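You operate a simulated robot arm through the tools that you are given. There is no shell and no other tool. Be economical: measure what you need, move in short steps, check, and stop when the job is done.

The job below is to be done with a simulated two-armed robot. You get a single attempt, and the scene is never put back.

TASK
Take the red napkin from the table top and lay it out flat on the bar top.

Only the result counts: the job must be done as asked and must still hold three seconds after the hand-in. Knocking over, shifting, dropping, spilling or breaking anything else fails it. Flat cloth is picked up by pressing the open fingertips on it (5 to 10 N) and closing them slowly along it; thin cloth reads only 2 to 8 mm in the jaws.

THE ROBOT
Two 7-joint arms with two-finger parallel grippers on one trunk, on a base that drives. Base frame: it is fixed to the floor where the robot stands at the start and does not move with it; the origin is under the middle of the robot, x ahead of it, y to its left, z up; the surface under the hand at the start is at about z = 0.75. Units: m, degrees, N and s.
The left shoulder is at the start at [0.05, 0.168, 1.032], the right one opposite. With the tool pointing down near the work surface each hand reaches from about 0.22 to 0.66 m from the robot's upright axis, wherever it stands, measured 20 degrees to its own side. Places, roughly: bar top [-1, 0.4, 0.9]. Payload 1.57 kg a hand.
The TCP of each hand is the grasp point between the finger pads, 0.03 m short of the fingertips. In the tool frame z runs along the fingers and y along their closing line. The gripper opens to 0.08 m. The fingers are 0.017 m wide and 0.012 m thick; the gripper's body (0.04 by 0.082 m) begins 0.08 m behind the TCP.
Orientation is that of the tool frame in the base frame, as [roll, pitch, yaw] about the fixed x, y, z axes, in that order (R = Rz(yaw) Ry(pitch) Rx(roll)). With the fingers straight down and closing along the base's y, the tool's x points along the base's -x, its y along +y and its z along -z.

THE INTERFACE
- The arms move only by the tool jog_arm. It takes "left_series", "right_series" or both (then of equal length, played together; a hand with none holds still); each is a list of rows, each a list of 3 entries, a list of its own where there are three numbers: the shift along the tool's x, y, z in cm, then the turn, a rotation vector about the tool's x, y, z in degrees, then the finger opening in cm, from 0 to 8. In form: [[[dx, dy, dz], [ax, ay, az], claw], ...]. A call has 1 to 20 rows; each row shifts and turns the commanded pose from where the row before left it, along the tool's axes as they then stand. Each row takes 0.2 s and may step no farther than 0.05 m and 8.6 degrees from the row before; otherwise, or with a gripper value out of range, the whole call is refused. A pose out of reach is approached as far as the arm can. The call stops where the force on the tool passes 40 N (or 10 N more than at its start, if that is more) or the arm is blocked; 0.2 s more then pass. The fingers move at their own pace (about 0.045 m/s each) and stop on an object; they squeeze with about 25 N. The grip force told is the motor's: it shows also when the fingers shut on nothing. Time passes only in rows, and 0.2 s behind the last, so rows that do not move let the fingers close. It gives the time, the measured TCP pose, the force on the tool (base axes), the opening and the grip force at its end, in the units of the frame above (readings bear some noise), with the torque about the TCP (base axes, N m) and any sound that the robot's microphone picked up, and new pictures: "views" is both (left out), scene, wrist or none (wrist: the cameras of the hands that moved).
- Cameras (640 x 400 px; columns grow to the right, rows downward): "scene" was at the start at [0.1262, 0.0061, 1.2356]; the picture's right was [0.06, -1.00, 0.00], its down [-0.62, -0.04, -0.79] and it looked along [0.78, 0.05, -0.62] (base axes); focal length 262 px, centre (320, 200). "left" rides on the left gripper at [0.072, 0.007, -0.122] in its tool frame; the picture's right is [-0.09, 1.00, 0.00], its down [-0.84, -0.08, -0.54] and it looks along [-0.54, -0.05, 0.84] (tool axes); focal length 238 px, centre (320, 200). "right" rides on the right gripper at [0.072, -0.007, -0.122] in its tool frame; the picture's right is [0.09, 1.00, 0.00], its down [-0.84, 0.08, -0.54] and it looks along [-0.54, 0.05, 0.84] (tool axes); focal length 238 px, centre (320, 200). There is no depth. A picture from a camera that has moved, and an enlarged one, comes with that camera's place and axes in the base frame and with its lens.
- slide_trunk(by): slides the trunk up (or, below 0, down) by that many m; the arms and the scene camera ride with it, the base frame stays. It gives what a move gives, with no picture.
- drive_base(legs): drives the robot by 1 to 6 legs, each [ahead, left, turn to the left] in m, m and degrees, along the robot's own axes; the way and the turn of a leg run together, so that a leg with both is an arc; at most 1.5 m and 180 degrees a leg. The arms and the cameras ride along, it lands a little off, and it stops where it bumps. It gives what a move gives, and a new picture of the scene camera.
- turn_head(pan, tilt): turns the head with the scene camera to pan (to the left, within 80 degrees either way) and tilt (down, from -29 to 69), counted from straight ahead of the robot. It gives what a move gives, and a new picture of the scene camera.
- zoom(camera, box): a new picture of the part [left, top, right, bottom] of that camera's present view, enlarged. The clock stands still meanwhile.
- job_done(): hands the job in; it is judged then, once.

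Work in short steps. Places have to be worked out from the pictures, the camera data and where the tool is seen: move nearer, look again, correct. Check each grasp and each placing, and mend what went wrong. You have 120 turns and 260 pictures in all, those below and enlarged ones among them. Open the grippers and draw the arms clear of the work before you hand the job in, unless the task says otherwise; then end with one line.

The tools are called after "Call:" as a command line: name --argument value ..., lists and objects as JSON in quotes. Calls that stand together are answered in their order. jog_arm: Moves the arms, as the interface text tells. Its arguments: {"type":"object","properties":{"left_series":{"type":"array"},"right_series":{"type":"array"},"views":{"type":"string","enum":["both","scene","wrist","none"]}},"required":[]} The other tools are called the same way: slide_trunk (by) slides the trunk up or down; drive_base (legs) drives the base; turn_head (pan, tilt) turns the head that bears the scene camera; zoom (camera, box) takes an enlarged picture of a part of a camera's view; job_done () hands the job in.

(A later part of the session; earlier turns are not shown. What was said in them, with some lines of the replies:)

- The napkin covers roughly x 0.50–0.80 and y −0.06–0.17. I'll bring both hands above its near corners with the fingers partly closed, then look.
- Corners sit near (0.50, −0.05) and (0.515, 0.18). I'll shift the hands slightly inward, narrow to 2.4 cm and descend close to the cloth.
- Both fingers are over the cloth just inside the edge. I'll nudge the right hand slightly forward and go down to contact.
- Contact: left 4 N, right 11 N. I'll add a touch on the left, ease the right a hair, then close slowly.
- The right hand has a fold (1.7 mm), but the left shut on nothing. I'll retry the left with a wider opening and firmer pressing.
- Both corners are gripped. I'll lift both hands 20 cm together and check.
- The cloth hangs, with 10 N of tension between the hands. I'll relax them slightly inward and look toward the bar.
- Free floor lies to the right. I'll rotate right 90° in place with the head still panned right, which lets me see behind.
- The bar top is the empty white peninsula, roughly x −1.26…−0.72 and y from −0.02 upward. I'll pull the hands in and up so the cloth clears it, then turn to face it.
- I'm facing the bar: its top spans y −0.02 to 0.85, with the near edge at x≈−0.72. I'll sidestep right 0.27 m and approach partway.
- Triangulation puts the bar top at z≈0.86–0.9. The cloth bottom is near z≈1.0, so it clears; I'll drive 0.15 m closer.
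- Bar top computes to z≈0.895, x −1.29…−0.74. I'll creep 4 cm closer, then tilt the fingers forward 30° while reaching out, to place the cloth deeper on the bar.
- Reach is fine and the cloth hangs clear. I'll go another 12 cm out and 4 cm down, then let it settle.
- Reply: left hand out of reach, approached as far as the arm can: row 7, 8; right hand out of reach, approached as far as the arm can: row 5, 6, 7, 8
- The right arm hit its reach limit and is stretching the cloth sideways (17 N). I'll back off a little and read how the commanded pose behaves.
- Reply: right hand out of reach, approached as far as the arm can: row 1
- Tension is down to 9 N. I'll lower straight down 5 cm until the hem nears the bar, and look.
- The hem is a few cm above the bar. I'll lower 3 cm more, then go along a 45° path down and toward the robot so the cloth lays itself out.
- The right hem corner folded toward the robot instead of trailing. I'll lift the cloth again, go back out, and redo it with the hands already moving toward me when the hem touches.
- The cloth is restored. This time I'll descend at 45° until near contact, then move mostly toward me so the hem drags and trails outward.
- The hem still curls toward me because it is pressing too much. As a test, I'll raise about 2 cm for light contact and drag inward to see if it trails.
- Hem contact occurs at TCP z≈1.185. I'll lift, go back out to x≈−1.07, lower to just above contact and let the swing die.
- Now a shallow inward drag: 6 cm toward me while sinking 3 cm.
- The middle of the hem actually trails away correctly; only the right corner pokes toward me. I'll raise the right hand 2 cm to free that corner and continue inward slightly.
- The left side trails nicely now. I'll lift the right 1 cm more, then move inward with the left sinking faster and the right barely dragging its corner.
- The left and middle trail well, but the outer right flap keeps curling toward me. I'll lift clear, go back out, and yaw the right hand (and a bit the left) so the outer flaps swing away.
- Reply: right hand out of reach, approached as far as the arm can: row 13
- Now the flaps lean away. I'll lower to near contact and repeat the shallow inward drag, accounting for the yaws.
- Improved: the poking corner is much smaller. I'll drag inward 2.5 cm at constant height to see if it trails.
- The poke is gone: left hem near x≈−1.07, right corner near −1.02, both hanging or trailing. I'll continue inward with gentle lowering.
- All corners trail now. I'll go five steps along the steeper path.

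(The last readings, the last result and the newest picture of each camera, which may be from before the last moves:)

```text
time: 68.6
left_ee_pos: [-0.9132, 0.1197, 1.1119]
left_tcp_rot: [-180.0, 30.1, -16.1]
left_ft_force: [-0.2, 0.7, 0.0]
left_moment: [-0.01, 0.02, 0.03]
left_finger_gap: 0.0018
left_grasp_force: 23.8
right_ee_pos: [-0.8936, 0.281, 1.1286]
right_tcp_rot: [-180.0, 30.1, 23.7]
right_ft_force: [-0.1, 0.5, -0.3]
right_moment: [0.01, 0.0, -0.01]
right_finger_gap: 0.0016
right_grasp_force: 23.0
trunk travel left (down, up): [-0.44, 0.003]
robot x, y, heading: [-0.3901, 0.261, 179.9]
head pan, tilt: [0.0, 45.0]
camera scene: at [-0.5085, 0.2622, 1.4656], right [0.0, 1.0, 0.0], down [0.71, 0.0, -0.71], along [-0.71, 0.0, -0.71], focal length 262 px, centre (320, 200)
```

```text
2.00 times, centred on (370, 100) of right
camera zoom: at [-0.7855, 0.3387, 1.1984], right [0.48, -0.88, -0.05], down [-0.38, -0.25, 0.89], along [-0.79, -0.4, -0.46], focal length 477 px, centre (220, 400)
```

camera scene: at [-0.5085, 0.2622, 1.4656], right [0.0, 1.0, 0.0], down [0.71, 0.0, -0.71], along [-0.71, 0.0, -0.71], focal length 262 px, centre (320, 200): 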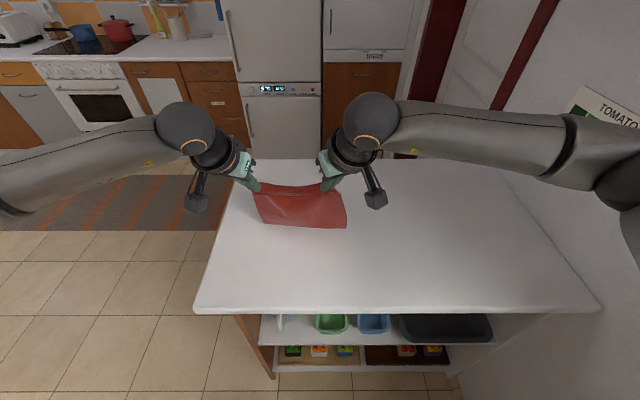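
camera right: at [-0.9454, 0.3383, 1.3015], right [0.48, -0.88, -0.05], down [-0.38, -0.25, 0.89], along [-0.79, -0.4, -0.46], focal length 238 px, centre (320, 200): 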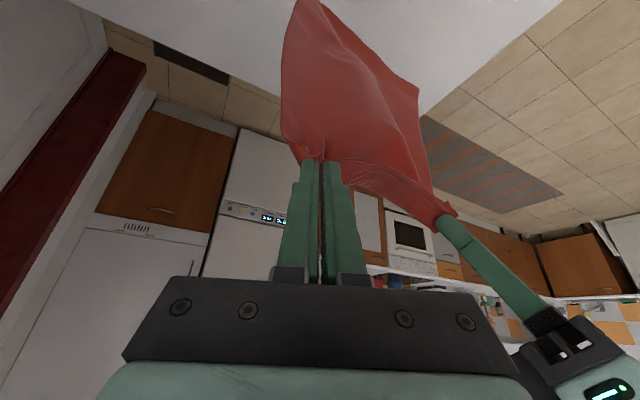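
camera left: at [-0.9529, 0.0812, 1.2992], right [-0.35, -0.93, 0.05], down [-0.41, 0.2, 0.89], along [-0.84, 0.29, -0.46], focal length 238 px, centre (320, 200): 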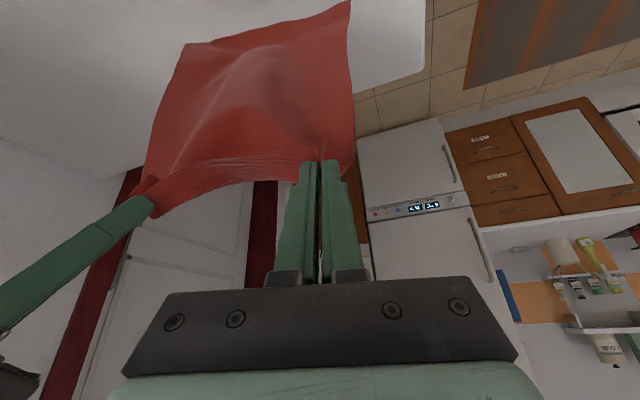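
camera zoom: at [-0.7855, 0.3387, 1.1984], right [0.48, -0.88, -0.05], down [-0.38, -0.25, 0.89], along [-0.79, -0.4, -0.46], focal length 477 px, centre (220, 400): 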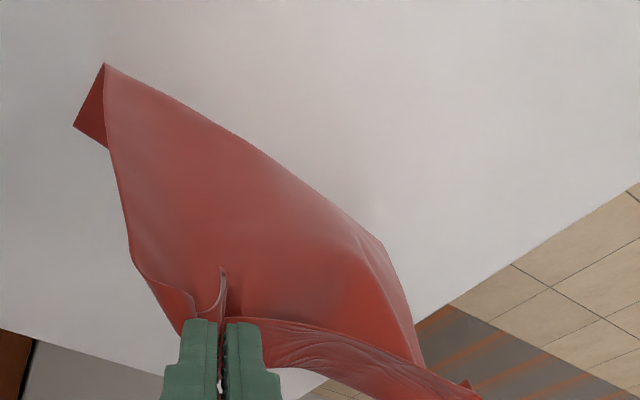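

Trailing works, but at this rate the near edge would end right at the bar's front edge. I'll lift again, creep the base 3 cm closer, and repeat this now-proven sequence starting farther out.

Call:
jog_arm --left_series '[[[-1.03, 0, -1.79], [0, 0, 0], 0], [[-1.03, 0, -1.79], [0, 0, 0], 0], [[-1.03, 0, -1.79], [0, 0, 0], 0], [[-1.03, 0, -1.79], [0, 0, 0], 0], [[-1.03, 0, -1.79], [0, 0, 0], 0], [[-1.03, 0, -1.79], [0, 0, 0], 0], [[0, 0, 0], [0, 0, 0], 0]]' --right_series '[[[-1.03, 0, -1.79], [0, 0, 0], 0], [[-1.03, 0, -1.79], [0, 0, 0], 0], [[-1.03, 0, -1.79], [0, 0, 0], 0], [[-1.03, 0, -1.79], [0, 0, 0], 0], [[-1.03, 0, -1.79], [0, 0, 0], 0], [[-1.03, 0, -1.79], [0, 0, 0], 0], [[0, 0, 0], [0, 0, 0], 0]]' --views "none"

Call:
drive_base --legs '[[0.03, 0, 0.1]]'

```text
time: 70.2
left_ee_pos: [-0.9121, 0.1218, 1.2363]
left_tcp_rot: [180.0, 30.0, -16.0]
left_ft_force: [-0.3, -0.3, 0.3]
left_moment: [0.01, -0.03, 0.04]
left_finger_gap: 0.0017
left_grasp_force: 23.5
right_ee_pos: [-0.8961, 0.2791, 1.2527]
right_tcp_rot: [180.0, 30.0, 24.0]
right_ft_force: [-0.5, 0.1, -0.3]
right_moment: [0.02, 0.0, -0.03]
right_finger_gap: 0.0017
right_grasp_force: 22.9
trunk travel left (down, up): [-0.44, 0.003]
robot x, y, heading: [-0.3877, 0.2627, 179.9]
head pan, tilt: [0.0, 45.0]
```

```text
time: 71.0
left_ee_pos: [-0.9416, 0.1202, 1.2354]
left_tcp_rot: [-179.9, 30.0, -16.0]
left_ft_force: [-1.0, -0.4, -0.3]
left_moment: [-0.03, 0.0, 0.03]
left_finger_gap: 0.0017
left_grasp_force: 23.9
right_ee_pos: [-0.9266, 0.2786, 1.2519]
right_tcp_rot: [179.9, 29.9, 23.9]
right_ft_force: [0.0, 0.1, 0.7]
right_moment: [0.0, -0.05, 0.02]
right_finger_gap: 0.002
right_grasp_force: 23.5
trunk travel left (down, up): [-0.44, 0.003]
robot x, y, heading: [-0.4175, 0.2653, 180.2]
head pan, tilt: [0.0, 45.0]
camera scene: at [-0.5385, 0.2621, 1.4655], right [0.0, 1.0, 0.0], down [0.71, 0.0, -0.71], along [-0.71, 0.0, -0.71], focal length 262 px, centre (320, 200)
```

scene: 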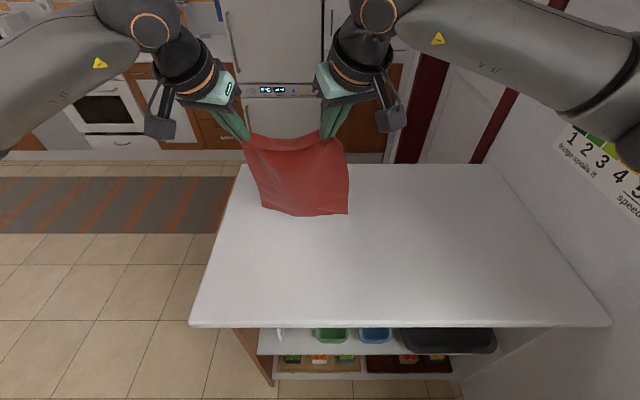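

No bump. I'll tilt the fingers 10° more for extra reach and move out about 16 cm while lowering 1.5 cm.

Call:
jog_arm --left_series '[[[0, 0, 0], [0, -5, 0], 0], [[0, 0, 0], [0, -5, 0], 0], [[-1.18, 0.483, 1.211], [0, 0, 0], 0], [[-1.18, 0.483, 1.211], [0, 0, 0], 0], [[-1.18, 0.483, 1.211], [0, 0, 0], 0], [[-1.18, 0.483, 1.211], [0, 0, 0], 0], [[-1.18, 0.483, 1.211], [0, 0, 0], 0], [[-1.18, 0.483, 1.211], [0, 0, 0], 0], [[-1.18, 0.483, 1.211], [0, 0, 0], 0], [[-1.18, 0.483, 1.211], [0, 0, 0], 0], [[-1.18, 0.483, 1.211], [0, 0, 0], 0], [[0, 0, 0], [0, 0, 0], 0], [[0, 0, 0], [0, 0, 0], 0], [[0, 0, 0], [0, 0, 0], 0]]' --right_series '[[[0, 0, 0], [0, -5, 0], 0], [[0, 0, 0], [0, -5, 0], 0], [[-1.116, -0.712, 1.158], [0, 0, 0], 0], [[-1.116, -0.712, 1.158], [0, 0, 0], 0], [[-1.116, -0.712, 1.158], [0, 0, 0], 0], [[-1.116, -0.712, 1.158], [0, 0, 0], 0], [[-1.116, -0.712, 1.158], [0, 0, 0], 0], [[-1.116, -0.712, 1.158], [0, 0, 0], 0], [[-1.116, -0.712, 1.158], [0, 0, 0], 0], [[-1.116, -0.712, 1.158], [0, 0, 0], 0], [[-1.116, -0.712, 1.158], [0, 0, 0], 0], [[0, 0, 0], [0, 0, 0], 0], [[0, 0, 0], [0, 0, 0], 0], [[0, 0, 0], [0, 0, 0], 0]]' --views "scene"

```text
time: 74.0
left_ee_pos: [-1.0971, 0.12, 1.2217]
left_tcp_rot: [-180.0, 40.1, -16.1]
left_ft_force: [0.2, -0.2, 0.5]
left_moment: [-0.04, 0.02, 0.03]
left_finger_gap: 0.0015
left_grasp_force: 23.1
right_ee_pos: [-1.0822, 0.2779, 1.2363]
right_tcp_rot: [-180.0, 40.1, 24.0]
right_ft_force: [-0.7, -0.1, -0.5]
right_moment: [0.03, 0.0, 0.0]
right_finger_gap: 0.0016
right_grasp_force: 23.8
trunk travel left (down, up): [-0.44, 0.003]
robot x, y, heading: [-0.4169, 0.2628, 179.9]
head pan, tilt: [0.0, 45.0]
camera scene: at [-0.5372, 0.2621, 1.4656], right [0.0, 1.0, 0.0], down [0.71, 0.0, -0.71], along [-0.71, 0.0, -0.71], focal length 262 px, centre (320, 200)
```

scene: 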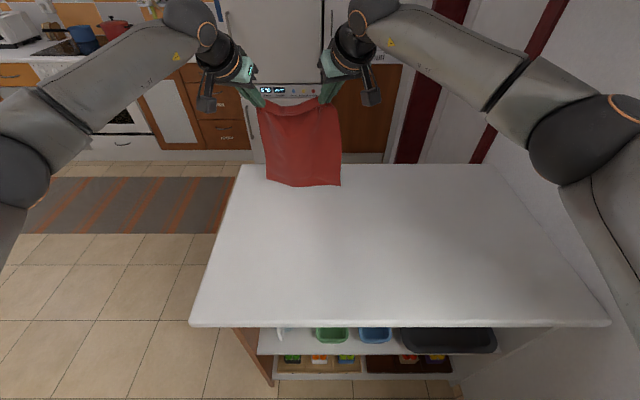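

No reach problem, so I'll take 5 cm more outward while lowering 1.8 cm, then settle.

Call:
jog_arm --left_series '[[[-0.902, 0.483, 1.541], [0, 0, 0], 0], [[-0.902, 0.483, 1.541], [0, 0, 0], 0], [[-0.902, 0.483, 1.541], [0, 0, 0], 0], [[0, 0, 0], [0, 0, 0], 0], [[0, 0, 0], [0, 0, 0], 0], [[0, 0, 0], [0, 0, 0], 0], [[0, 0, 0], [0, 0, 0], 0]]' --right_series '[[[-0.839, -0.712, 1.488], [0, 0, 0], 0], [[-0.839, -0.712, 1.488], [0, 0, 0], 0], [[-0.839, -0.712, 1.488], [0, 0, 0], 0], [[0, 0, 0], [0, 0, 0], 0], [[0, 0, 0], [0, 0, 0], 0], [[0, 0, 0], [0, 0, 0], 0], [[0, 0, 0], [0, 0, 0], 0]]' --views "none"

Call:
zoom --camera "scene" --box '[220, 90, 396, 200]'

```text
time: 75.6
left_ee_pos: [-1.1506, 0.1178, 1.2012]
left_tcp_rot: [-180.0, 40.1, -16.0]
left_ft_force: [-0.8, -1.3, 0.1]
left_moment: [0.0, 0.0, 0.01]
left_finger_gap: 0.0017
left_grasp_force: 23.0
right_ee_pos: [-1.125, 0.2775, 1.2229]
right_tcp_rot: [-180.0, 40.1, 24.0]
right_ft_force: [0.0, -0.2, -1.2]
right_moment: [-0.01, 0.03, -0.04]
right_finger_gap: 0.0019
right_grasp_force: 23.4
right hand out of reach, approached as far as the arm can: row 3
trunk travel left (down, up): [-0.44, 0.003]
robot x, y, heading: [-0.4187, 0.2598, 180.0]
head pan, tilt: [0.0, 45.0]
```

```text
3.64 times, centred on (308, 145) of scene
camera zoom: at [-0.5374, 0.2621, 1.4655], right [0.0, 1.0, 0.0], down [0.71, 0.0, -0.71], along [-0.71, 0.0, -0.71], focal length 953 px, centre (364, 400)
```

zoom: 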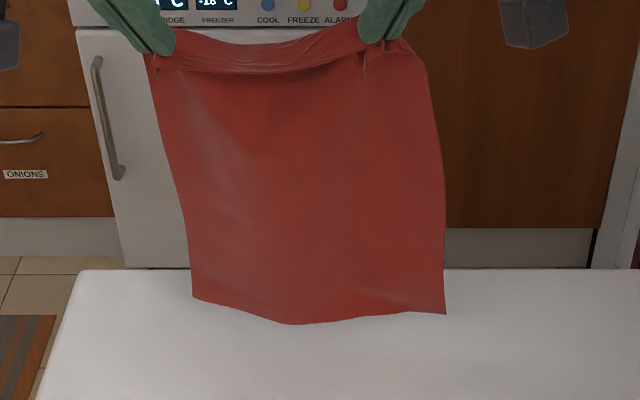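

Excellent reach, at −1.15/−1.125. I'll lower to just contact, settle, then do the shallow inward drag.

Call:
jog_arm --left_series '[[[0.514, 0, 0.613], [0, 0, 0], 0], [[0.514, 0, 0.613], [0, 0, 0], 0], [[0, 0, 0], [0, 0, 0], 0], [[0, 0, 0], [0, 0, 0], 0], [[1.057, -0.276, -0.235], [0, 0, 0], 0], [[1.057, -0.276, -0.235], [0, 0, 0], 0], [[1.057, -0.276, -0.235], [0, 0, 0], 0]]' --right_series '[[[0.514, 0, 0.613], [0, 0, 0], 0], [[0.514, 0, 0.613], [0, 0, 0], 0], [[0, 0, 0], [0, 0, 0], 0], [[0, 0, 0], [0, 0, 0], 0], [[1.021, 0.407, -0.204], [0, 0, 0], 0], [[1.021, 0.407, -0.204], [0, 0, 0], 0], [[1.021, 0.407, -0.204], [0, 0, 0], 0]]' --views "none"

Call:
zoom --camera "scene" --box '[220, 90, 396, 200]'

```text
time: 77.2
left_ee_pos: [-1.1184, 0.1189, 1.1721]
left_tcp_rot: [-179.9, 40.1, -16.0]
left_ft_force: [0.6, -0.1, 0.8]
left_moment: [0.0, 0.04, 0.0]
left_finger_gap: 0.0017
left_grasp_force: 23.6
right_ee_pos: [-1.0975, 0.2765, 1.1905]
right_tcp_rot: [180.0, 40.1, 24.1]
right_ft_force: [-0.2, -0.2, 0.1]
right_moment: [0.0, -0.02, -0.02]
right_finger_gap: 0.0016
right_grasp_force: 23.8
trunk travel left (down, up): [-0.44, 0.003]
robot x, y, heading: [-0.4138, 0.26, 179.8]
head pan, tilt: [0.0, 45.0]
```

```text
3.64 times, centred on (308, 145) of scene
camera zoom: at [-0.5371, 0.2622, 1.4656], right [0.0, 1.0, 0.0], down [0.71, 0.0, -0.71], along [-0.71, 0.0, -0.71], focal length 953 px, centre (364, 400)
```

zoom: 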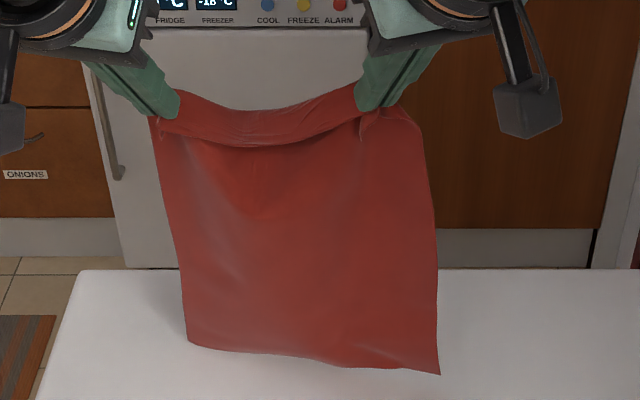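

Hem is straight and just touching. Continuing the shallow drag.

Call:
jog_arm --left_series '[[[1.057, -0.276, -0.235], [0, 0, 0], 0], [[1.057, -0.276, -0.235], [0, 0, 0], 0], [[1.057, -0.276, -0.235], [0, 0, 0], 0], [[1.057, -0.276, -0.235], [0, 0, 0], 0]]' --right_series '[[[1.021, 0.407, -0.204], [0, 0, 0], 0], [[1.021, 0.407, -0.204], [0, 0, 0], 0], [[1.021, 0.407, -0.204], [0, 0, 0], 0], [[1.021, 0.407, -0.204], [0, 0, 0], 0]]' --views "none"

Call:
zoom --camera "scene" --box '[220, 100, 396, 210]'

Call:
zoom --camera "right" --box '[210, 0, 530, 200]'

```text
time: 78.2
left_ee_pos: [-1.0809, 0.1199, 1.1516]
left_tcp_rot: [-179.9, 40.1, -16.0]
left_ft_force: [-0.6, 0.3, -0.4]
left_moment: [-0.01, 0.0, 0.02]
left_finger_gap: 0.0017
left_grasp_force: 23.3
right_ee_pos: [-1.0565, 0.2773, 1.1708]
right_tcp_rot: [-180.0, 40.0, 24.0]
right_ft_force: [-1.1, -0.9, 0.4]
right_moment: [-0.01, -0.03, -0.02]
right_finger_gap: 0.0019
right_grasp_force: 23.4
trunk travel left (down, up): [-0.44, 0.003]
robot x, y, heading: [-0.4175, 0.2596, 179.8]
head pan, tilt: [0.0, 45.0]
```

```text
3.64 times, centred on (308, 155) of scene
camera zoom: at [-0.5372, 0.262, 1.4656], right [0.0, 1.0, 0.0], down [0.71, 0.0, -0.71], along [-0.71, 0.0, -0.71], focal length 953 px, centre (364, 364)
```

zoom: 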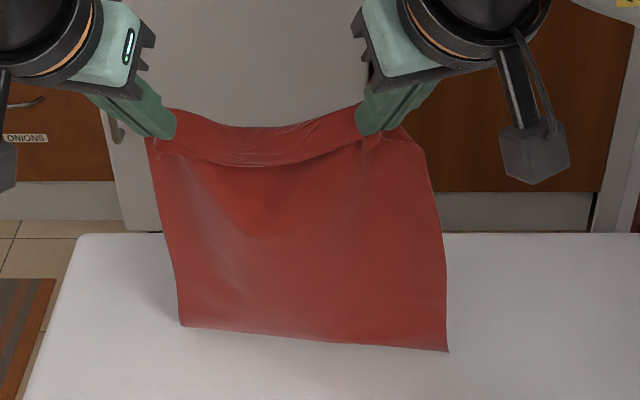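

```text
2.00 times, centred on (370, 100) of right
camera zoom: at [-0.9381, 0.3379, 1.2178], right [0.47, -0.88, -0.06], down [-0.24, -0.19, 0.95], along [-0.85, -0.43, -0.3], focal length 477 px, centre (220, 400)
```

zoom: 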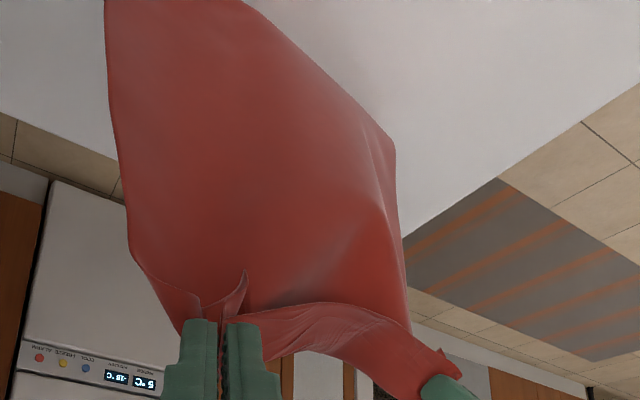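

Tail is at about x −1.16/−1.12 and trailing perfectly. I'll go down the near-45° path for eight steps.

Call:
jog_arm --left_series '[[[1.315, -0.276, 0.071], [0, 0, 0], 0], [[1.315, -0.276, 0.071], [0, 0, 0], 0], [[1.315, -0.276, 0.071], [0, 0, 0], 0], [[1.315, -0.276, 0.071], [0, 0, 0], 0], [[1.315, -0.276, 0.071], [0, 0, 0], 0], [[1.315, -0.276, 0.071], [0, 0, 0], 0], [[1.315, -0.276, 0.071], [0, 0, 0], 0]]' --right_series '[[[1.279, 0.407, 0.102], [0, 0, 0], 0], [[1.279, 0.407, 0.102], [0, 0, 0], 0], [[1.279, 0.407, 0.102], [0, 0, 0], 0], [[1.279, 0.407, 0.102], [0, 0, 0], 0], [[1.279, 0.407, 0.102], [0, 0, 0], 0], [[1.279, 0.407, 0.102], [0, 0, 0], 0], [[1.279, 0.407, 0.102], [0, 0, 0], 0]]' --views "none"

Call:
zoom --camera "scene" --box '[220, 110, 396, 220]'

Call:
zoom --camera "right" --box '[210, 0, 530, 200]'

```text
time: 79.8
left_ee_pos: [-1.0087, 0.122, 1.0874]
left_tcp_rot: [-180.0, 40.1, -15.8]
left_ft_force: [-0.6, 0.6, 0.6]
left_moment: [-0.01, 0.03, 0.0]
left_finger_gap: 0.0019
left_grasp_force: 23.7
right_ee_pos: [-0.987, 0.2778, 1.1062]
right_tcp_rot: [-179.9, 40.1, 23.9]
right_ft_force: [0.4, -1.1, -0.3]
right_moment: [-0.02, 0.02, -0.01]
right_finger_gap: 0.0018
right_grasp_force: 23.2
trunk travel left (down, up): [-0.44, 0.003]
robot x, y, heading: [-0.4155, 0.2619, 179.6]
head pan, tilt: [0.0, 45.0]
```

```text
3.64 times, centred on (308, 165) of scene
camera zoom: at [-0.5371, 0.2621, 1.4656], right [0.0, 1.0, 0.0], down [0.71, 0.0, -0.71], along [-0.71, 0.0, -0.71], focal length 953 px, centre (364, 327)
```

zoom: 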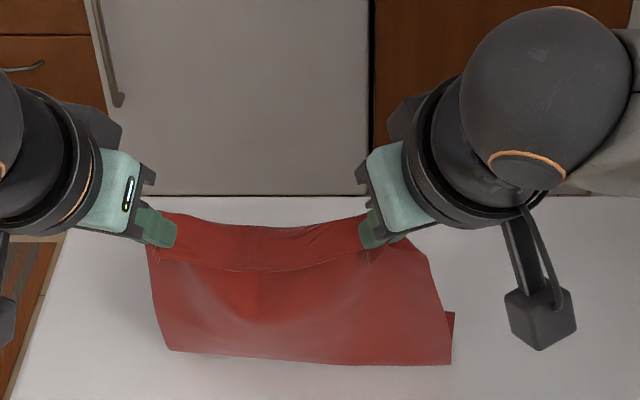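

```text
2.00 times, centred on (370, 100) of right
camera zoom: at [-0.8677, 0.3399, 1.1542], right [0.47, -0.88, -0.06], down [-0.24, -0.19, 0.95], along [-0.85, -0.43, -0.3], focal length 477 px, centre (220, 400)
```

zoom: 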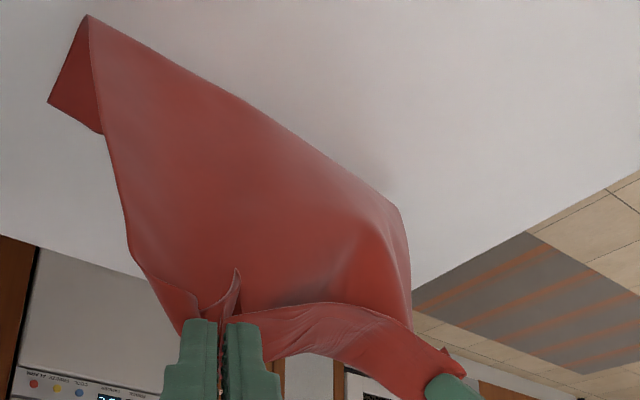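

Great. Now I'll un-yaw both hands and untilt the fingers back to vertical while continuing down and inward.

Call:
jog_arm --left_series '[[[0, 0, 0], [-5.14, 0, -6.13], 0], [[0, 0, 0], [-5.14, 0, -6.13], 0], [[0, 0, 0], [0, 0, 0], 0], [[1.409, 0, 0.123], [0, 8, 0], 0], [[1.378, 0, 0.318], [0, 8, 0], 0], [[1.321, 0, 0.507], [0, 8, 0], 0], [[1.237, 0, 0.686], [0, 8, 0], 0], [[1.129, 0, 0.851], [0, 8, 0], 0], [[0, 0, 0], [0, 0, 0], 0]]' --right_series '[[[0, 0, 0], [5.14, 0, 6.13], 0], [[0, 0, 0], [5.14, 0, 6.13], 0], [[0, 0, 0], [5.14, 0, 6.13], 0], [[1.409, 0, 0.123], [0, 8, 0], 0], [[1.378, 0, 0.318], [0, 8, 0], 0], [[1.321, 0, 0.507], [0, 8, 0], 0], [[1.237, 0, 0.686], [0, 8, 0], 0], [[1.129, 0, 0.851], [0, 8, 0], 0], [[0, 0, 0], [0, 0, 0], 0]]' --views "both"

```text
time: 81.8
left_ee_pos: [-0.9605, 0.1222, 1.0396]
left_tcp_rot: [-180.0, 0.0, -0.1]
left_ft_force: [0.4, -0.1, -0.5]
left_moment: [0.01, -0.02, -0.03]
left_finger_gap: 0.0018
left_grasp_force: 23.6
right_ee_pos: [-0.9346, 0.2776, 1.0573]
right_tcp_rot: [179.9, -0.1, 0.0]
right_ft_force: [0.2, -1.0, 0.1]
right_moment: [-0.02, 0.03, 0.04]
right_finger_gap: 0.0015
right_grasp_force: 23.2
trunk travel left (down, up): [-0.44, 0.003]
robot x, y, heading: [-0.4175, 0.2612, 179.9]
head pan, tilt: [0.0, 45.0]
camera scene: at [-0.537, 0.2621, 1.4656], right [0.0, 1.0, 0.0], down [0.71, 0.0, -0.71], along [-0.71, 0.0, -0.71], focal length 262 px, centre (320, 200)
camera right: at [-0.8642, 0.2856, 1.1804], right [0.09, -1.0, 0.0], down [-0.84, -0.08, 0.54], along [-0.54, -0.05, -0.84], focal length 238 px, centre (320, 200)
camera left: at [-0.8882, 0.1152, 1.1606], right [-0.09, -1.0, 0.0], down [-0.84, 0.08, 0.54], along [-0.54, 0.05, -0.84], focal length 238 px, centre (320, 200)
```

scene: 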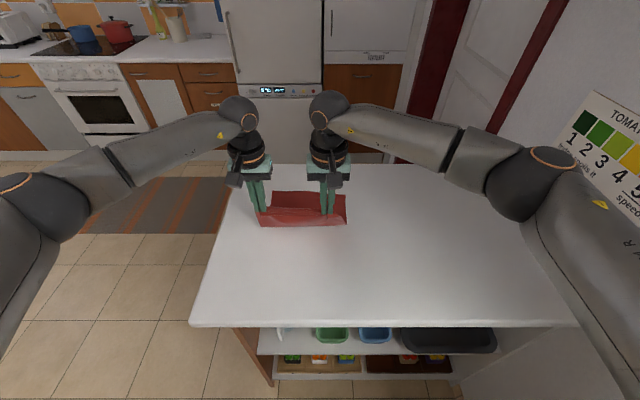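
right: 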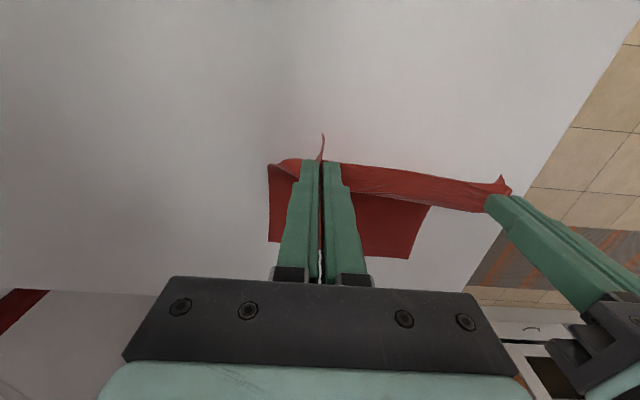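
left: 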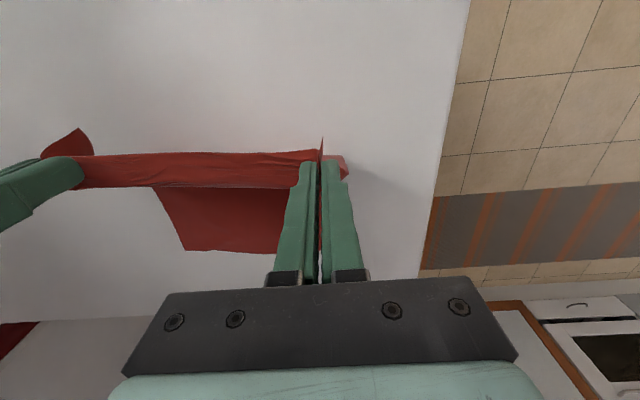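

The hem lies flat behind. I'll lower the remaining ~9–10 cm along the same path, ending just above the bar.

Call:
jog_arm --left_series '[[[1.1, 0, 1], [0, 0, 0], 0], [[1.1, 0, 1], [0, 0, 0], 0], [[1.1, 0, 1], [0, 0, 0], 0], [[1.1, 0, 1], [0, 0, 0], 0], [[1.1, 0, 1], [0, 0, 0], 0], [[1.1, 0, 1], [0, 0, 0], 0], [[1.1, 0, 1], [0, 0, 0], 0], [[1.1, 0, 1], [0, 0, 0], 0], [[1.1, 0, 1], [0, 0, 0], 0], [[0, 0, 0], [0, 0, 0], 0]]' --right_series '[[[1.1, 0, 1.18], [0, 0, 0], 0], [[1.1, 0, 1.18], [0, 0, 0], 0], [[1.1, 0, 1.18], [0, 0, 0], 0], [[1.1, 0, 1.18], [0, 0, 0], 0], [[1.1, 0, 1.18], [0, 0, 0], 0], [[1.1, 0, 1.18], [0, 0, 0], 0], [[1.1, 0, 1.18], [0, 0, 0], 0], [[1.1, 0, 1.18], [0, 0, 0], 0], [[1.1, 0, 1.18], [0, 0, 0], 0], [[0, 0, 0], [0, 0, 0], 0]]' --views "both"

```text
time: 84.0
left_ee_pos: [-0.8612, 0.1225, 0.9499]
left_tcp_rot: [-179.8, 0.1, 0.0]
left_ft_force: [0.1, 0.6, 0.3]
left_moment: [0.01, -0.03, 0.01]
left_finger_gap: 0.0018
left_grasp_force: 24.0
right_ee_pos: [-0.8388, 0.2785, 0.9506]
right_tcp_rot: [-180.0, 0.1, -0.1]
right_ft_force: [-0.1, -0.7, -0.3]
right_moment: [0.0, -0.01, 0.04]
right_finger_gap: 0.0017
right_grasp_force: 23.2
trunk travel left (down, up): [-0.44, 0.003]
robot x, y, heading: [-0.4128, 0.2647, 179.9]
head pan, tilt: [0.0, 45.0]
camera scene: at [-0.5374, 0.2621, 1.4655], right [0.0, 1.0, 0.0], down [0.71, 0.0, -0.71], along [-0.71, 0.0, -0.71], focal length 262 px, centre (320, 200)
camera right: at [-0.7666, 0.2863, 1.0733], right [0.09, -1.0, 0.0], down [-0.84, -0.08, 0.54], along [-0.54, -0.05, -0.84], focal length 238 px, centre (320, 200)
camera left: at [-0.7889, 0.1162, 1.0703], right [-0.09, -1.0, 0.0], down [-0.84, 0.08, 0.54], along [-0.54, 0.05, -0.84], focal length 238 px, centre (320, 200)
```

scene: 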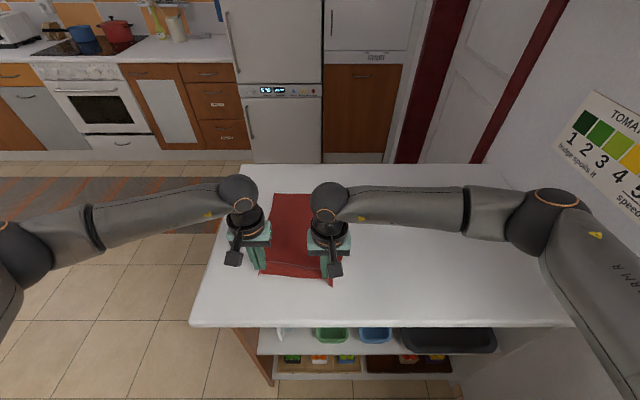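
right: 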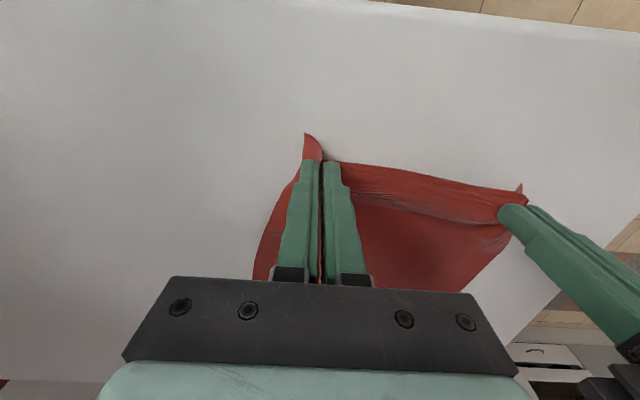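
left: 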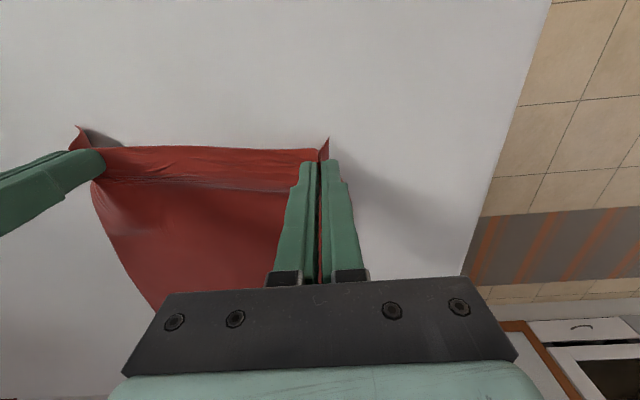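

Almost down. I'll lower 2 cm more while pulling inward 1.5 cm and slightly apart, to straighten the cloth.

Call:
jog_arm --left_series '[[[0.6, 0.1, 0.8], [0, 0, 0], 0], [[0.5, 0.1, 0.7], [0, 0, 0], 0], [[0.5, 0, 0.5], [0, 0, 0], 0], [[0, 0, 0], [0, 0, 0], 0]]' --right_series '[[[0.6, -0.1, 0.8], [0, 0, 0], 0], [[0.5, -0.1, 0.7], [0, 0, 0], 0], [[0.5, 0, 0.5], [0, 0, 0], 0], [[0, 0, 0], [0, 0, 0], 0]]' --views "both"

```text
time: 85.0
left_ee_pos: [-0.8468, 0.1214, 0.9307]
left_tcp_rot: [-179.9, 0.4, 0.0]
left_ft_force: [-3.0, 0.8, 15.6]
left_moment: [-0.02, 0.08, 0.0]
left_finger_gap: 0.0015
left_grasp_force: 23.3
right_ee_pos: [-0.8215, 0.2789, 0.9306]
right_tcp_rot: [179.9, 0.2, 0.0]
right_ft_force: [-0.8, -1.1, 3.3]
right_moment: [-0.01, 0.03, 0.04]
right_finger_gap: 0.0016
right_grasp_force: 23.4
trunk travel left (down, up): [-0.44, 0.003]
robot x, y, heading: [-0.4147, 0.2633, 180.0]
head pan, tilt: [0.0, 45.0]
camera scene: at [-0.5362, 0.2624, 1.466], right [0.0, 1.0, 0.0], down [0.71, 0.0, -0.71], along [-0.71, 0.0, -0.71], focal length 262 px, centre (320, 200)
camera right: at [-0.7499, 0.2875, 1.0535], right [0.09, -1.0, 0.0], down [-0.84, -0.08, 0.54], along [-0.54, -0.05, -0.84], focal length 238 px, centre (320, 200)
camera left: at [-0.7734, 0.1147, 1.0521], right [-0.09, -1.0, 0.0], down [-0.83, 0.08, 0.55], along [-0.55, 0.05, -0.84], focal length 238 px, centre (320, 200)
```

scene: 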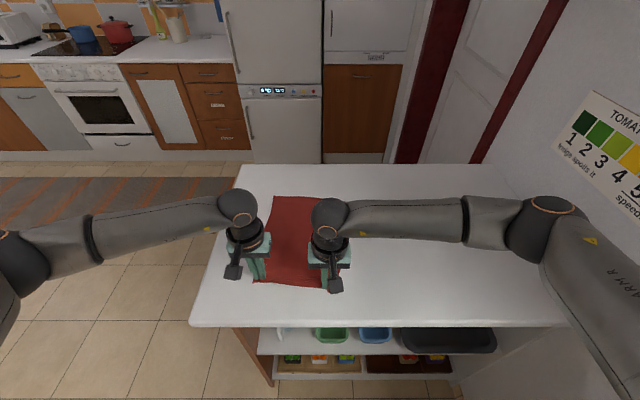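
right: 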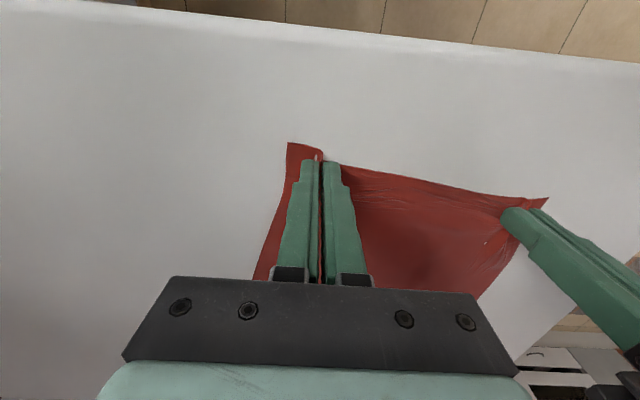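
left: 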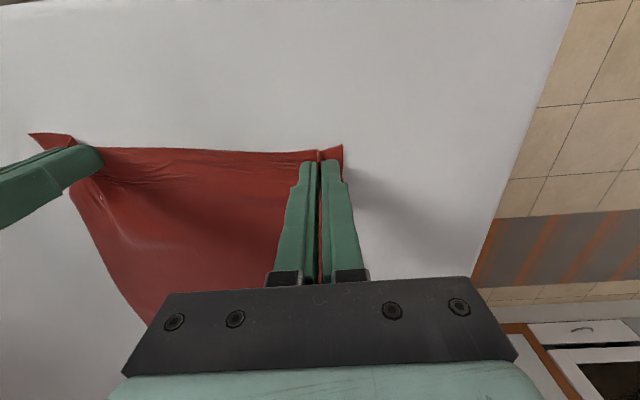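

The cloth is on the bar. I'll raise 2 mm, pull 0.8 cm inward to take out slack, then settle back.

Call:
jog_arm --left_series '[[[0, 0, -0.3], [0, 0, 0], 0], [[0.5, 0.1, 0], [0, 0, 0], 0], [[0.5, 0.05, 0], [0, 0, 0], 0], [[0, 0, 0], [0, 0, 0], 0]]' --right_series '[[[0, 0, -0.2], [0, 0, 0], 0], [[0.3, -0.1, 0], [0, 0, 0], 0], [[0.3, -0.05, 0], [0, 0, 0], 0], [[0, 0, 0], [0, 0, 0], 0]]' --views "wrist"

Call:
zoom --camera "scene" --box '[220, 180, 396, 290]'

```text
time: 86.0
left_ee_pos: [-0.8341, 0.1186, 0.9314]
left_tcp_rot: [-180.0, -0.1, 0.0]
left_ft_force: [-0.5, 5.9, 1.6]
left_moment: [0.15, -0.02, 0.01]
left_finger_gap: 0.0014
left_grasp_force: 23.3
right_ee_pos: [-0.8153, 0.2811, 0.9335]
right_tcp_rot: [-180.0, 0.1, -0.1]
right_ft_force: [0.3, -6.3, -0.1]
right_moment: [-0.18, 0.02, 0.05]
right_finger_gap: 0.0016
right_grasp_force: 23.1
trunk travel left (down, up): [-0.44, 0.003]
robot x, y, heading: [-0.4144, 0.2646, 179.8]
head pan, tilt: [0.0, 45.0]
camera right: at [-0.7435, 0.2881, 1.0551], right [0.09, -1.0, 0.0], down [-0.84, -0.08, 0.54], along [-0.54, -0.05, -0.84], focal length 238 px, centre (320, 200)
camera left: at [-0.7634, 0.1126, 1.053], right [-0.09, -1.0, 0.0], down [-0.84, 0.08, 0.54], along [-0.54, 0.05, -0.84], focal length 238 px, centre (320, 200)
```

right: 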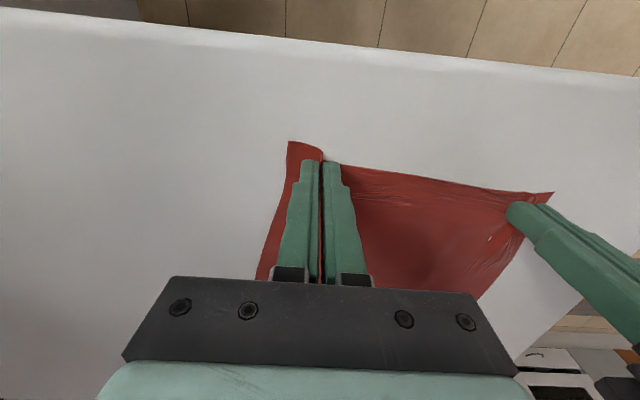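
left: 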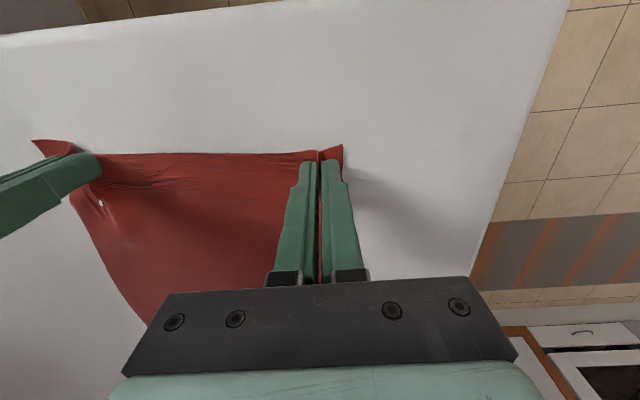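

```text
3.64 times, centred on (308, 235) of scene
camera zoom: at [-0.5372, 0.2622, 1.4655], right [0.0, 1.0, 0.0], down [0.71, 0.0, -0.71], along [-0.71, 0.0, -0.71], focal length 953 px, centre (364, 73)
```

zoom: 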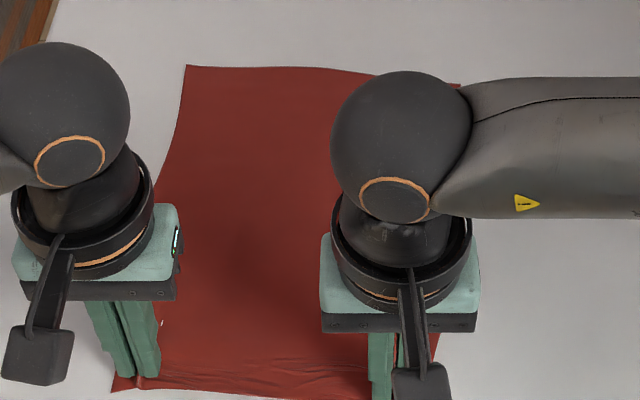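

Very flat. I'll press lightly and open the fingers slowly so the pinched folds spread back out.

Call:
jog_arm --left_series '[[[0, 0, 0.15], [0, 0, 0], 0], [[0, 0, 0], [0, 0, 0], 0.4], [[0, 0, 0], [0, 0, 0], 0.8], [[0, 0, 0], [0, 0, 0], 1.2], [[0, 0, 0], [0, 0, 0], 1.6], [[0, 0, 0], [0, 0, 0], 2.0], [[0, 0, 0], [0, 0, 0], 2.4], [[0, 0, 0], [0, 0, 0], 2.8], [[0, 0, 0], [0, 0, 0], 3.2], [[0, 0, 0], [0, 0, 0], 3.4], [[0, 0, 0], [0, 0, 0], 3.4]]' --right_series '[[[0, 0, 0.25], [0, 0, 0], 0], [[0, 0, 0], [0, 0, 0], 0.4], [[0, 0, 0], [0, 0, 0], 0.8], [[0, 0, 0], [0, 0, 0], 1.2], [[0, 0, 0], [0, 0, 0], 1.6], [[0, 0, 0], [0, 0, 0], 2.0], [[0, 0, 0], [0, 0, 0], 2.4], [[0, 0, 0], [0, 0, 0], 2.8], [[0, 0, 0], [0, 0, 0], 3.2], [[0, 0, 0], [0, 0, 0], 3.4], [[0, 0, 0], [0, 0, 0], 3.4]]' --views "wrist"

```text
time: 88.4
left_ee_pos: [-0.8351, 0.1189, 0.9306]
left_tcp_rot: [-179.9, 0.1, 0.0]
left_ft_force: [-0.4, 1.3, 6.6]
left_moment: [-0.03, -0.03, 0.0]
left_finger_gap: 0.031
left_grasp_force: 0.0
right_ee_pos: [-0.8157, 0.2797, 0.9312]
right_tcp_rot: [179.9, 0.1, 0.0]
right_ft_force: [0.2, -2.2, 7.6]
right_moment: [0.02, -0.01, 0.0]
right_finger_gap: 0.0299
right_grasp_force: 0.1
trunk travel left (down, up): [-0.44, 0.003]
robot x, y, heading: [-0.4147, 0.2578, 179.9]
head pan, tilt: [0.0, 45.0]
camera right: at [-0.7429, 0.2884, 1.0533], right [0.09, -1.0, 0.0], down [-0.84, -0.08, 0.54], along [-0.54, -0.05, -0.84], focal length 238 px, centre (320, 200)
camera left: at [-0.7628, 0.1126, 1.0524], right [-0.09, -1.0, 0.0], down [-0.84, 0.08, 0.54], along [-0.54, 0.05, -0.84], focal length 238 px, centre (320, 200)
```

right: 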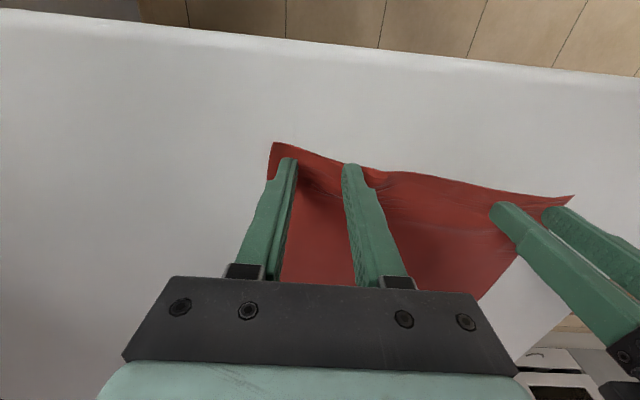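
left: 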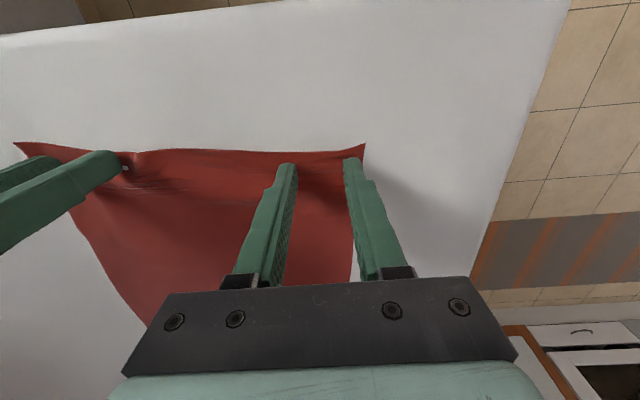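

The folds have spread out nicely. I'll lift both hands straight up and clear.

Call:
jog_arm --left_series '[[[0, 0, -0.5], [0, 0, 0], 3.4], [[0, 0, -1], [0, 0, 0], 3.4], [[0, 0, -3], [0, 0, 0], 3.4], [[0, 0, -4], [0, 0, 0], 3.4], [[0, 0, -4], [0, 0, 0], 3.4], [[0, 0, -4], [0, 0, 0], 3.4], [[0, 3, -2], [0, 0, 0], 3.4], [[0, 4, 0], [0, 0, 0], 3.4], [[0, 4, 0], [0, 0, 0], 3.4]]' --right_series '[[[0, 0, -0.5], [0, 0, 0], 3.4], [[0, 0, -1], [0, 0, 0], 3.4], [[0, 0, -3], [0, 0, 0], 3.4], [[0, 0, -4], [0, 0, 0], 3.4], [[0, 0, -4], [0, 0, 0], 3.4], [[0, 0, -4], [0, 0, 0], 3.4], [[0, -3, -2], [0, 0, 0], 3.4], [[0, -4, 0], [0, 0, 0], 3.4], [[0, -4, 0], [0, 0, 0], 3.4]]' --views "both"

Call:
zoom --camera "scene" --box '[200, 170, 408, 300]'

```text
time: 90.4
left_ee_pos: [-0.8342, 0.0074, 1.1161]
left_tcp_rot: [-179.9, 0.0, -0.1]
left_ft_force: [0.4, 0.4, 0.2]
left_moment: [-0.01, 0.01, 0.03]
left_finger_gap: 0.034
left_grasp_force: 0.0
right_ee_pos: [-0.8149, 0.3889, 1.1179]
right_tcp_rot: [-179.9, 0.1, 0.1]
right_ft_force: [-0.1, 0.5, -0.4]
right_moment: [-0.03, 0.01, 0.02]
right_finger_gap: 0.034
right_grasp_force: 0.0
trunk travel left (down, up): [-0.44, 0.003]
robot x, y, heading: [-0.4165, 0.2596, 179.8]
head pan, tilt: [0.0, 45.0]
camera scene: at [-0.5367, 0.2625, 1.4657], right [0.0, 1.0, 0.0], down [0.71, 0.0, -0.71], along [-0.71, 0.0, -0.71], focal length 262 px, centre (320, 200)
camera right: at [-0.7439, 0.3971, 1.2389], right [0.09, -1.0, 0.0], down [-0.84, -0.08, 0.54], along [-0.54, -0.05, -0.84], focal length 238 px, centre (320, 200)
camera left: at [-0.7619, 0.0014, 1.2365], right [-0.09, -1.0, 0.0], down [-0.84, 0.08, 0.54], along [-0.54, 0.05, -0.84], focal length 238 px, centre (320, 200)
```

scene: 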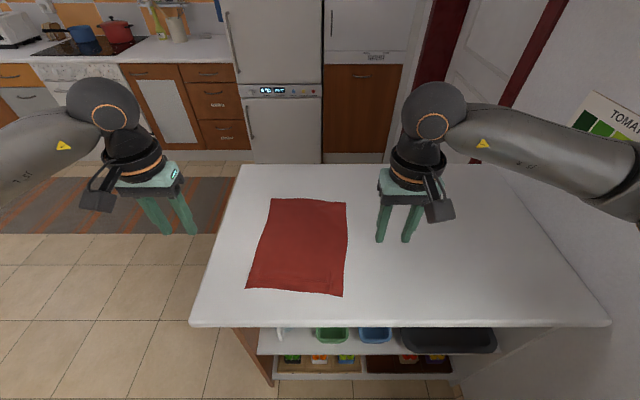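
right: 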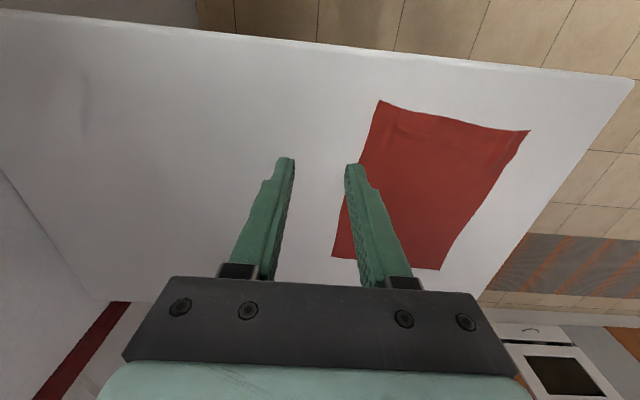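
left: 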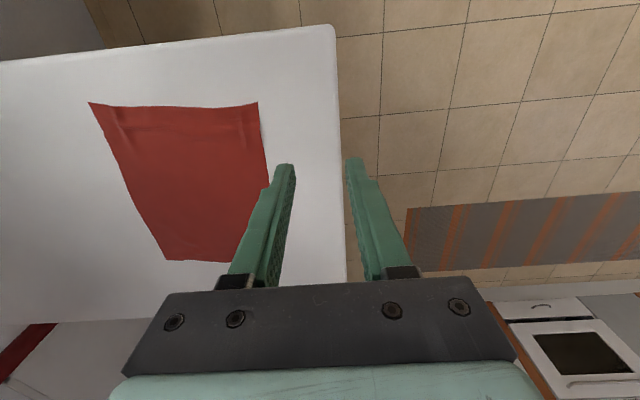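

```text
3.08 times, centred on (304, 235) of scene
camera zoom: at [-0.5367, 0.2625, 1.4657], right [0.0, 1.0, 0.0], down [0.71, 0.0, -0.71], along [-0.71, 0.0, -0.71], focal length 806 px, centre (369, 92)
```

zoom: 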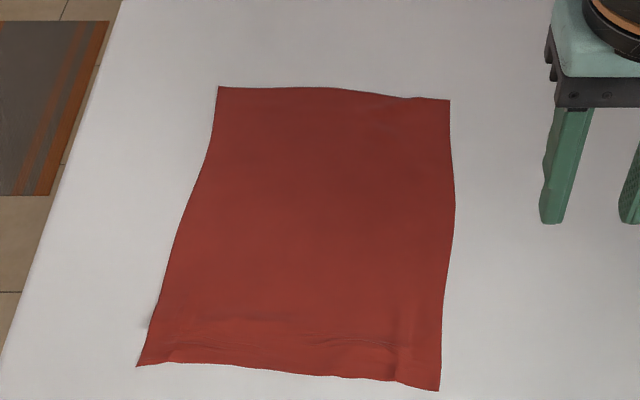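

The napkin lies flat and fully on the bar, all four corners visible. I'll open the grippers fully and draw the arms up and back.

Call:
jog_arm --left_series '[[[0, 0, -4], [0, 0, 0], 8], [[0, 0, -4], [0, 0, 0], 8], [[3, 0, -2], [0, 0, 0], 8], [[4, 0, 0], [0, 0, 0], 8], [[3, 0, 0], [0, 0, 0], 8]]' --right_series '[[[0, 0, -4], [0, 0, 0], 8], [[0, 0, -4], [0, 0, 0], 8], [[3, 0, -2], [0, 0, 0], 8], [[4, 0, 0], [0, 0, 0], 8], [[3, 0, 0], [0, 0, 0], 8]]' --views "none"

Call:
drive_base --legs '[[-0.15, 0, 0]]'

```text
time: 91.6
left_ee_pos: [-0.7359, 0.0085, 1.2159]
left_tcp_rot: [-179.9, 0.1, 0.0]
left_ft_force: [0.5, 0.2, -1.2]
left_moment: [-0.02, 0.02, 0.0]
left_finger_gap: 0.0799
left_grasp_force: 0.1
right_ee_pos: [-0.7109, 0.389, 1.2151]
right_tcp_rot: [-180.0, 0.1, 0.0]
right_ft_force: [0.8, -0.3, 0.2]
right_moment: [-0.01, 0.02, 0.02]
right_finger_gap: 0.0799
right_grasp_force: 0.0
trunk travel left (down, up): [-0.44, 0.003]
robot x, y, heading: [-0.4199, 0.2605, 179.9]
head pan, tilt: [0.0, 45.0]
```

```text
time: 93.0
left_ee_pos: [-0.5821, 0.0097, 1.2166]
left_tcp_rot: [-179.9, 0.0, -0.2]
left_ft_force: [0.3, 1.1, -0.3]
left_moment: [0.0, -0.03, -0.02]
left_finger_gap: 0.08
left_grasp_force: 0.0
right_ee_pos: [-0.5582, 0.3886, 1.2163]
right_tcp_rot: [-180.0, 0.1, -0.2]
right_ft_force: [0.6, 0.4, 0.1]
right_moment: [-0.01, 0.03, -0.01]
right_finger_gap: 0.0799
right_grasp_force: 0.0
trunk travel left (down, up): [-0.44, 0.003]
robot x, y, heading: [-0.2612, 0.263, 179.7]
head pan, tilt: [0.0, 45.0]
camera scene: at [-0.3819, 0.262, 1.4657], right [0.0, 1.0, 0.0], down [0.71, 0.0, -0.71], along [-0.71, 0.0, -0.71], focal length 262 px, centre (320, 200)
```

scene: 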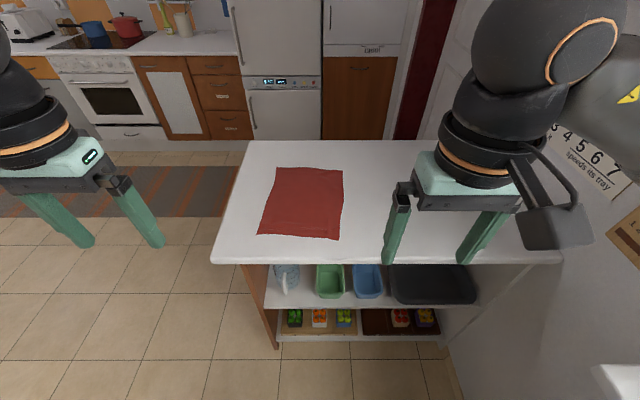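

The napkin lies flat on the bar, with the hands open and clear, so I'm handing in.

Call:
job_done

```text
The job is handed in.
```

The red napkin is laid out flat on the bar top with only slight wrinkles along its near edge; I saw nothing else get moved, the grippers are open and clear, and the job is handed in.
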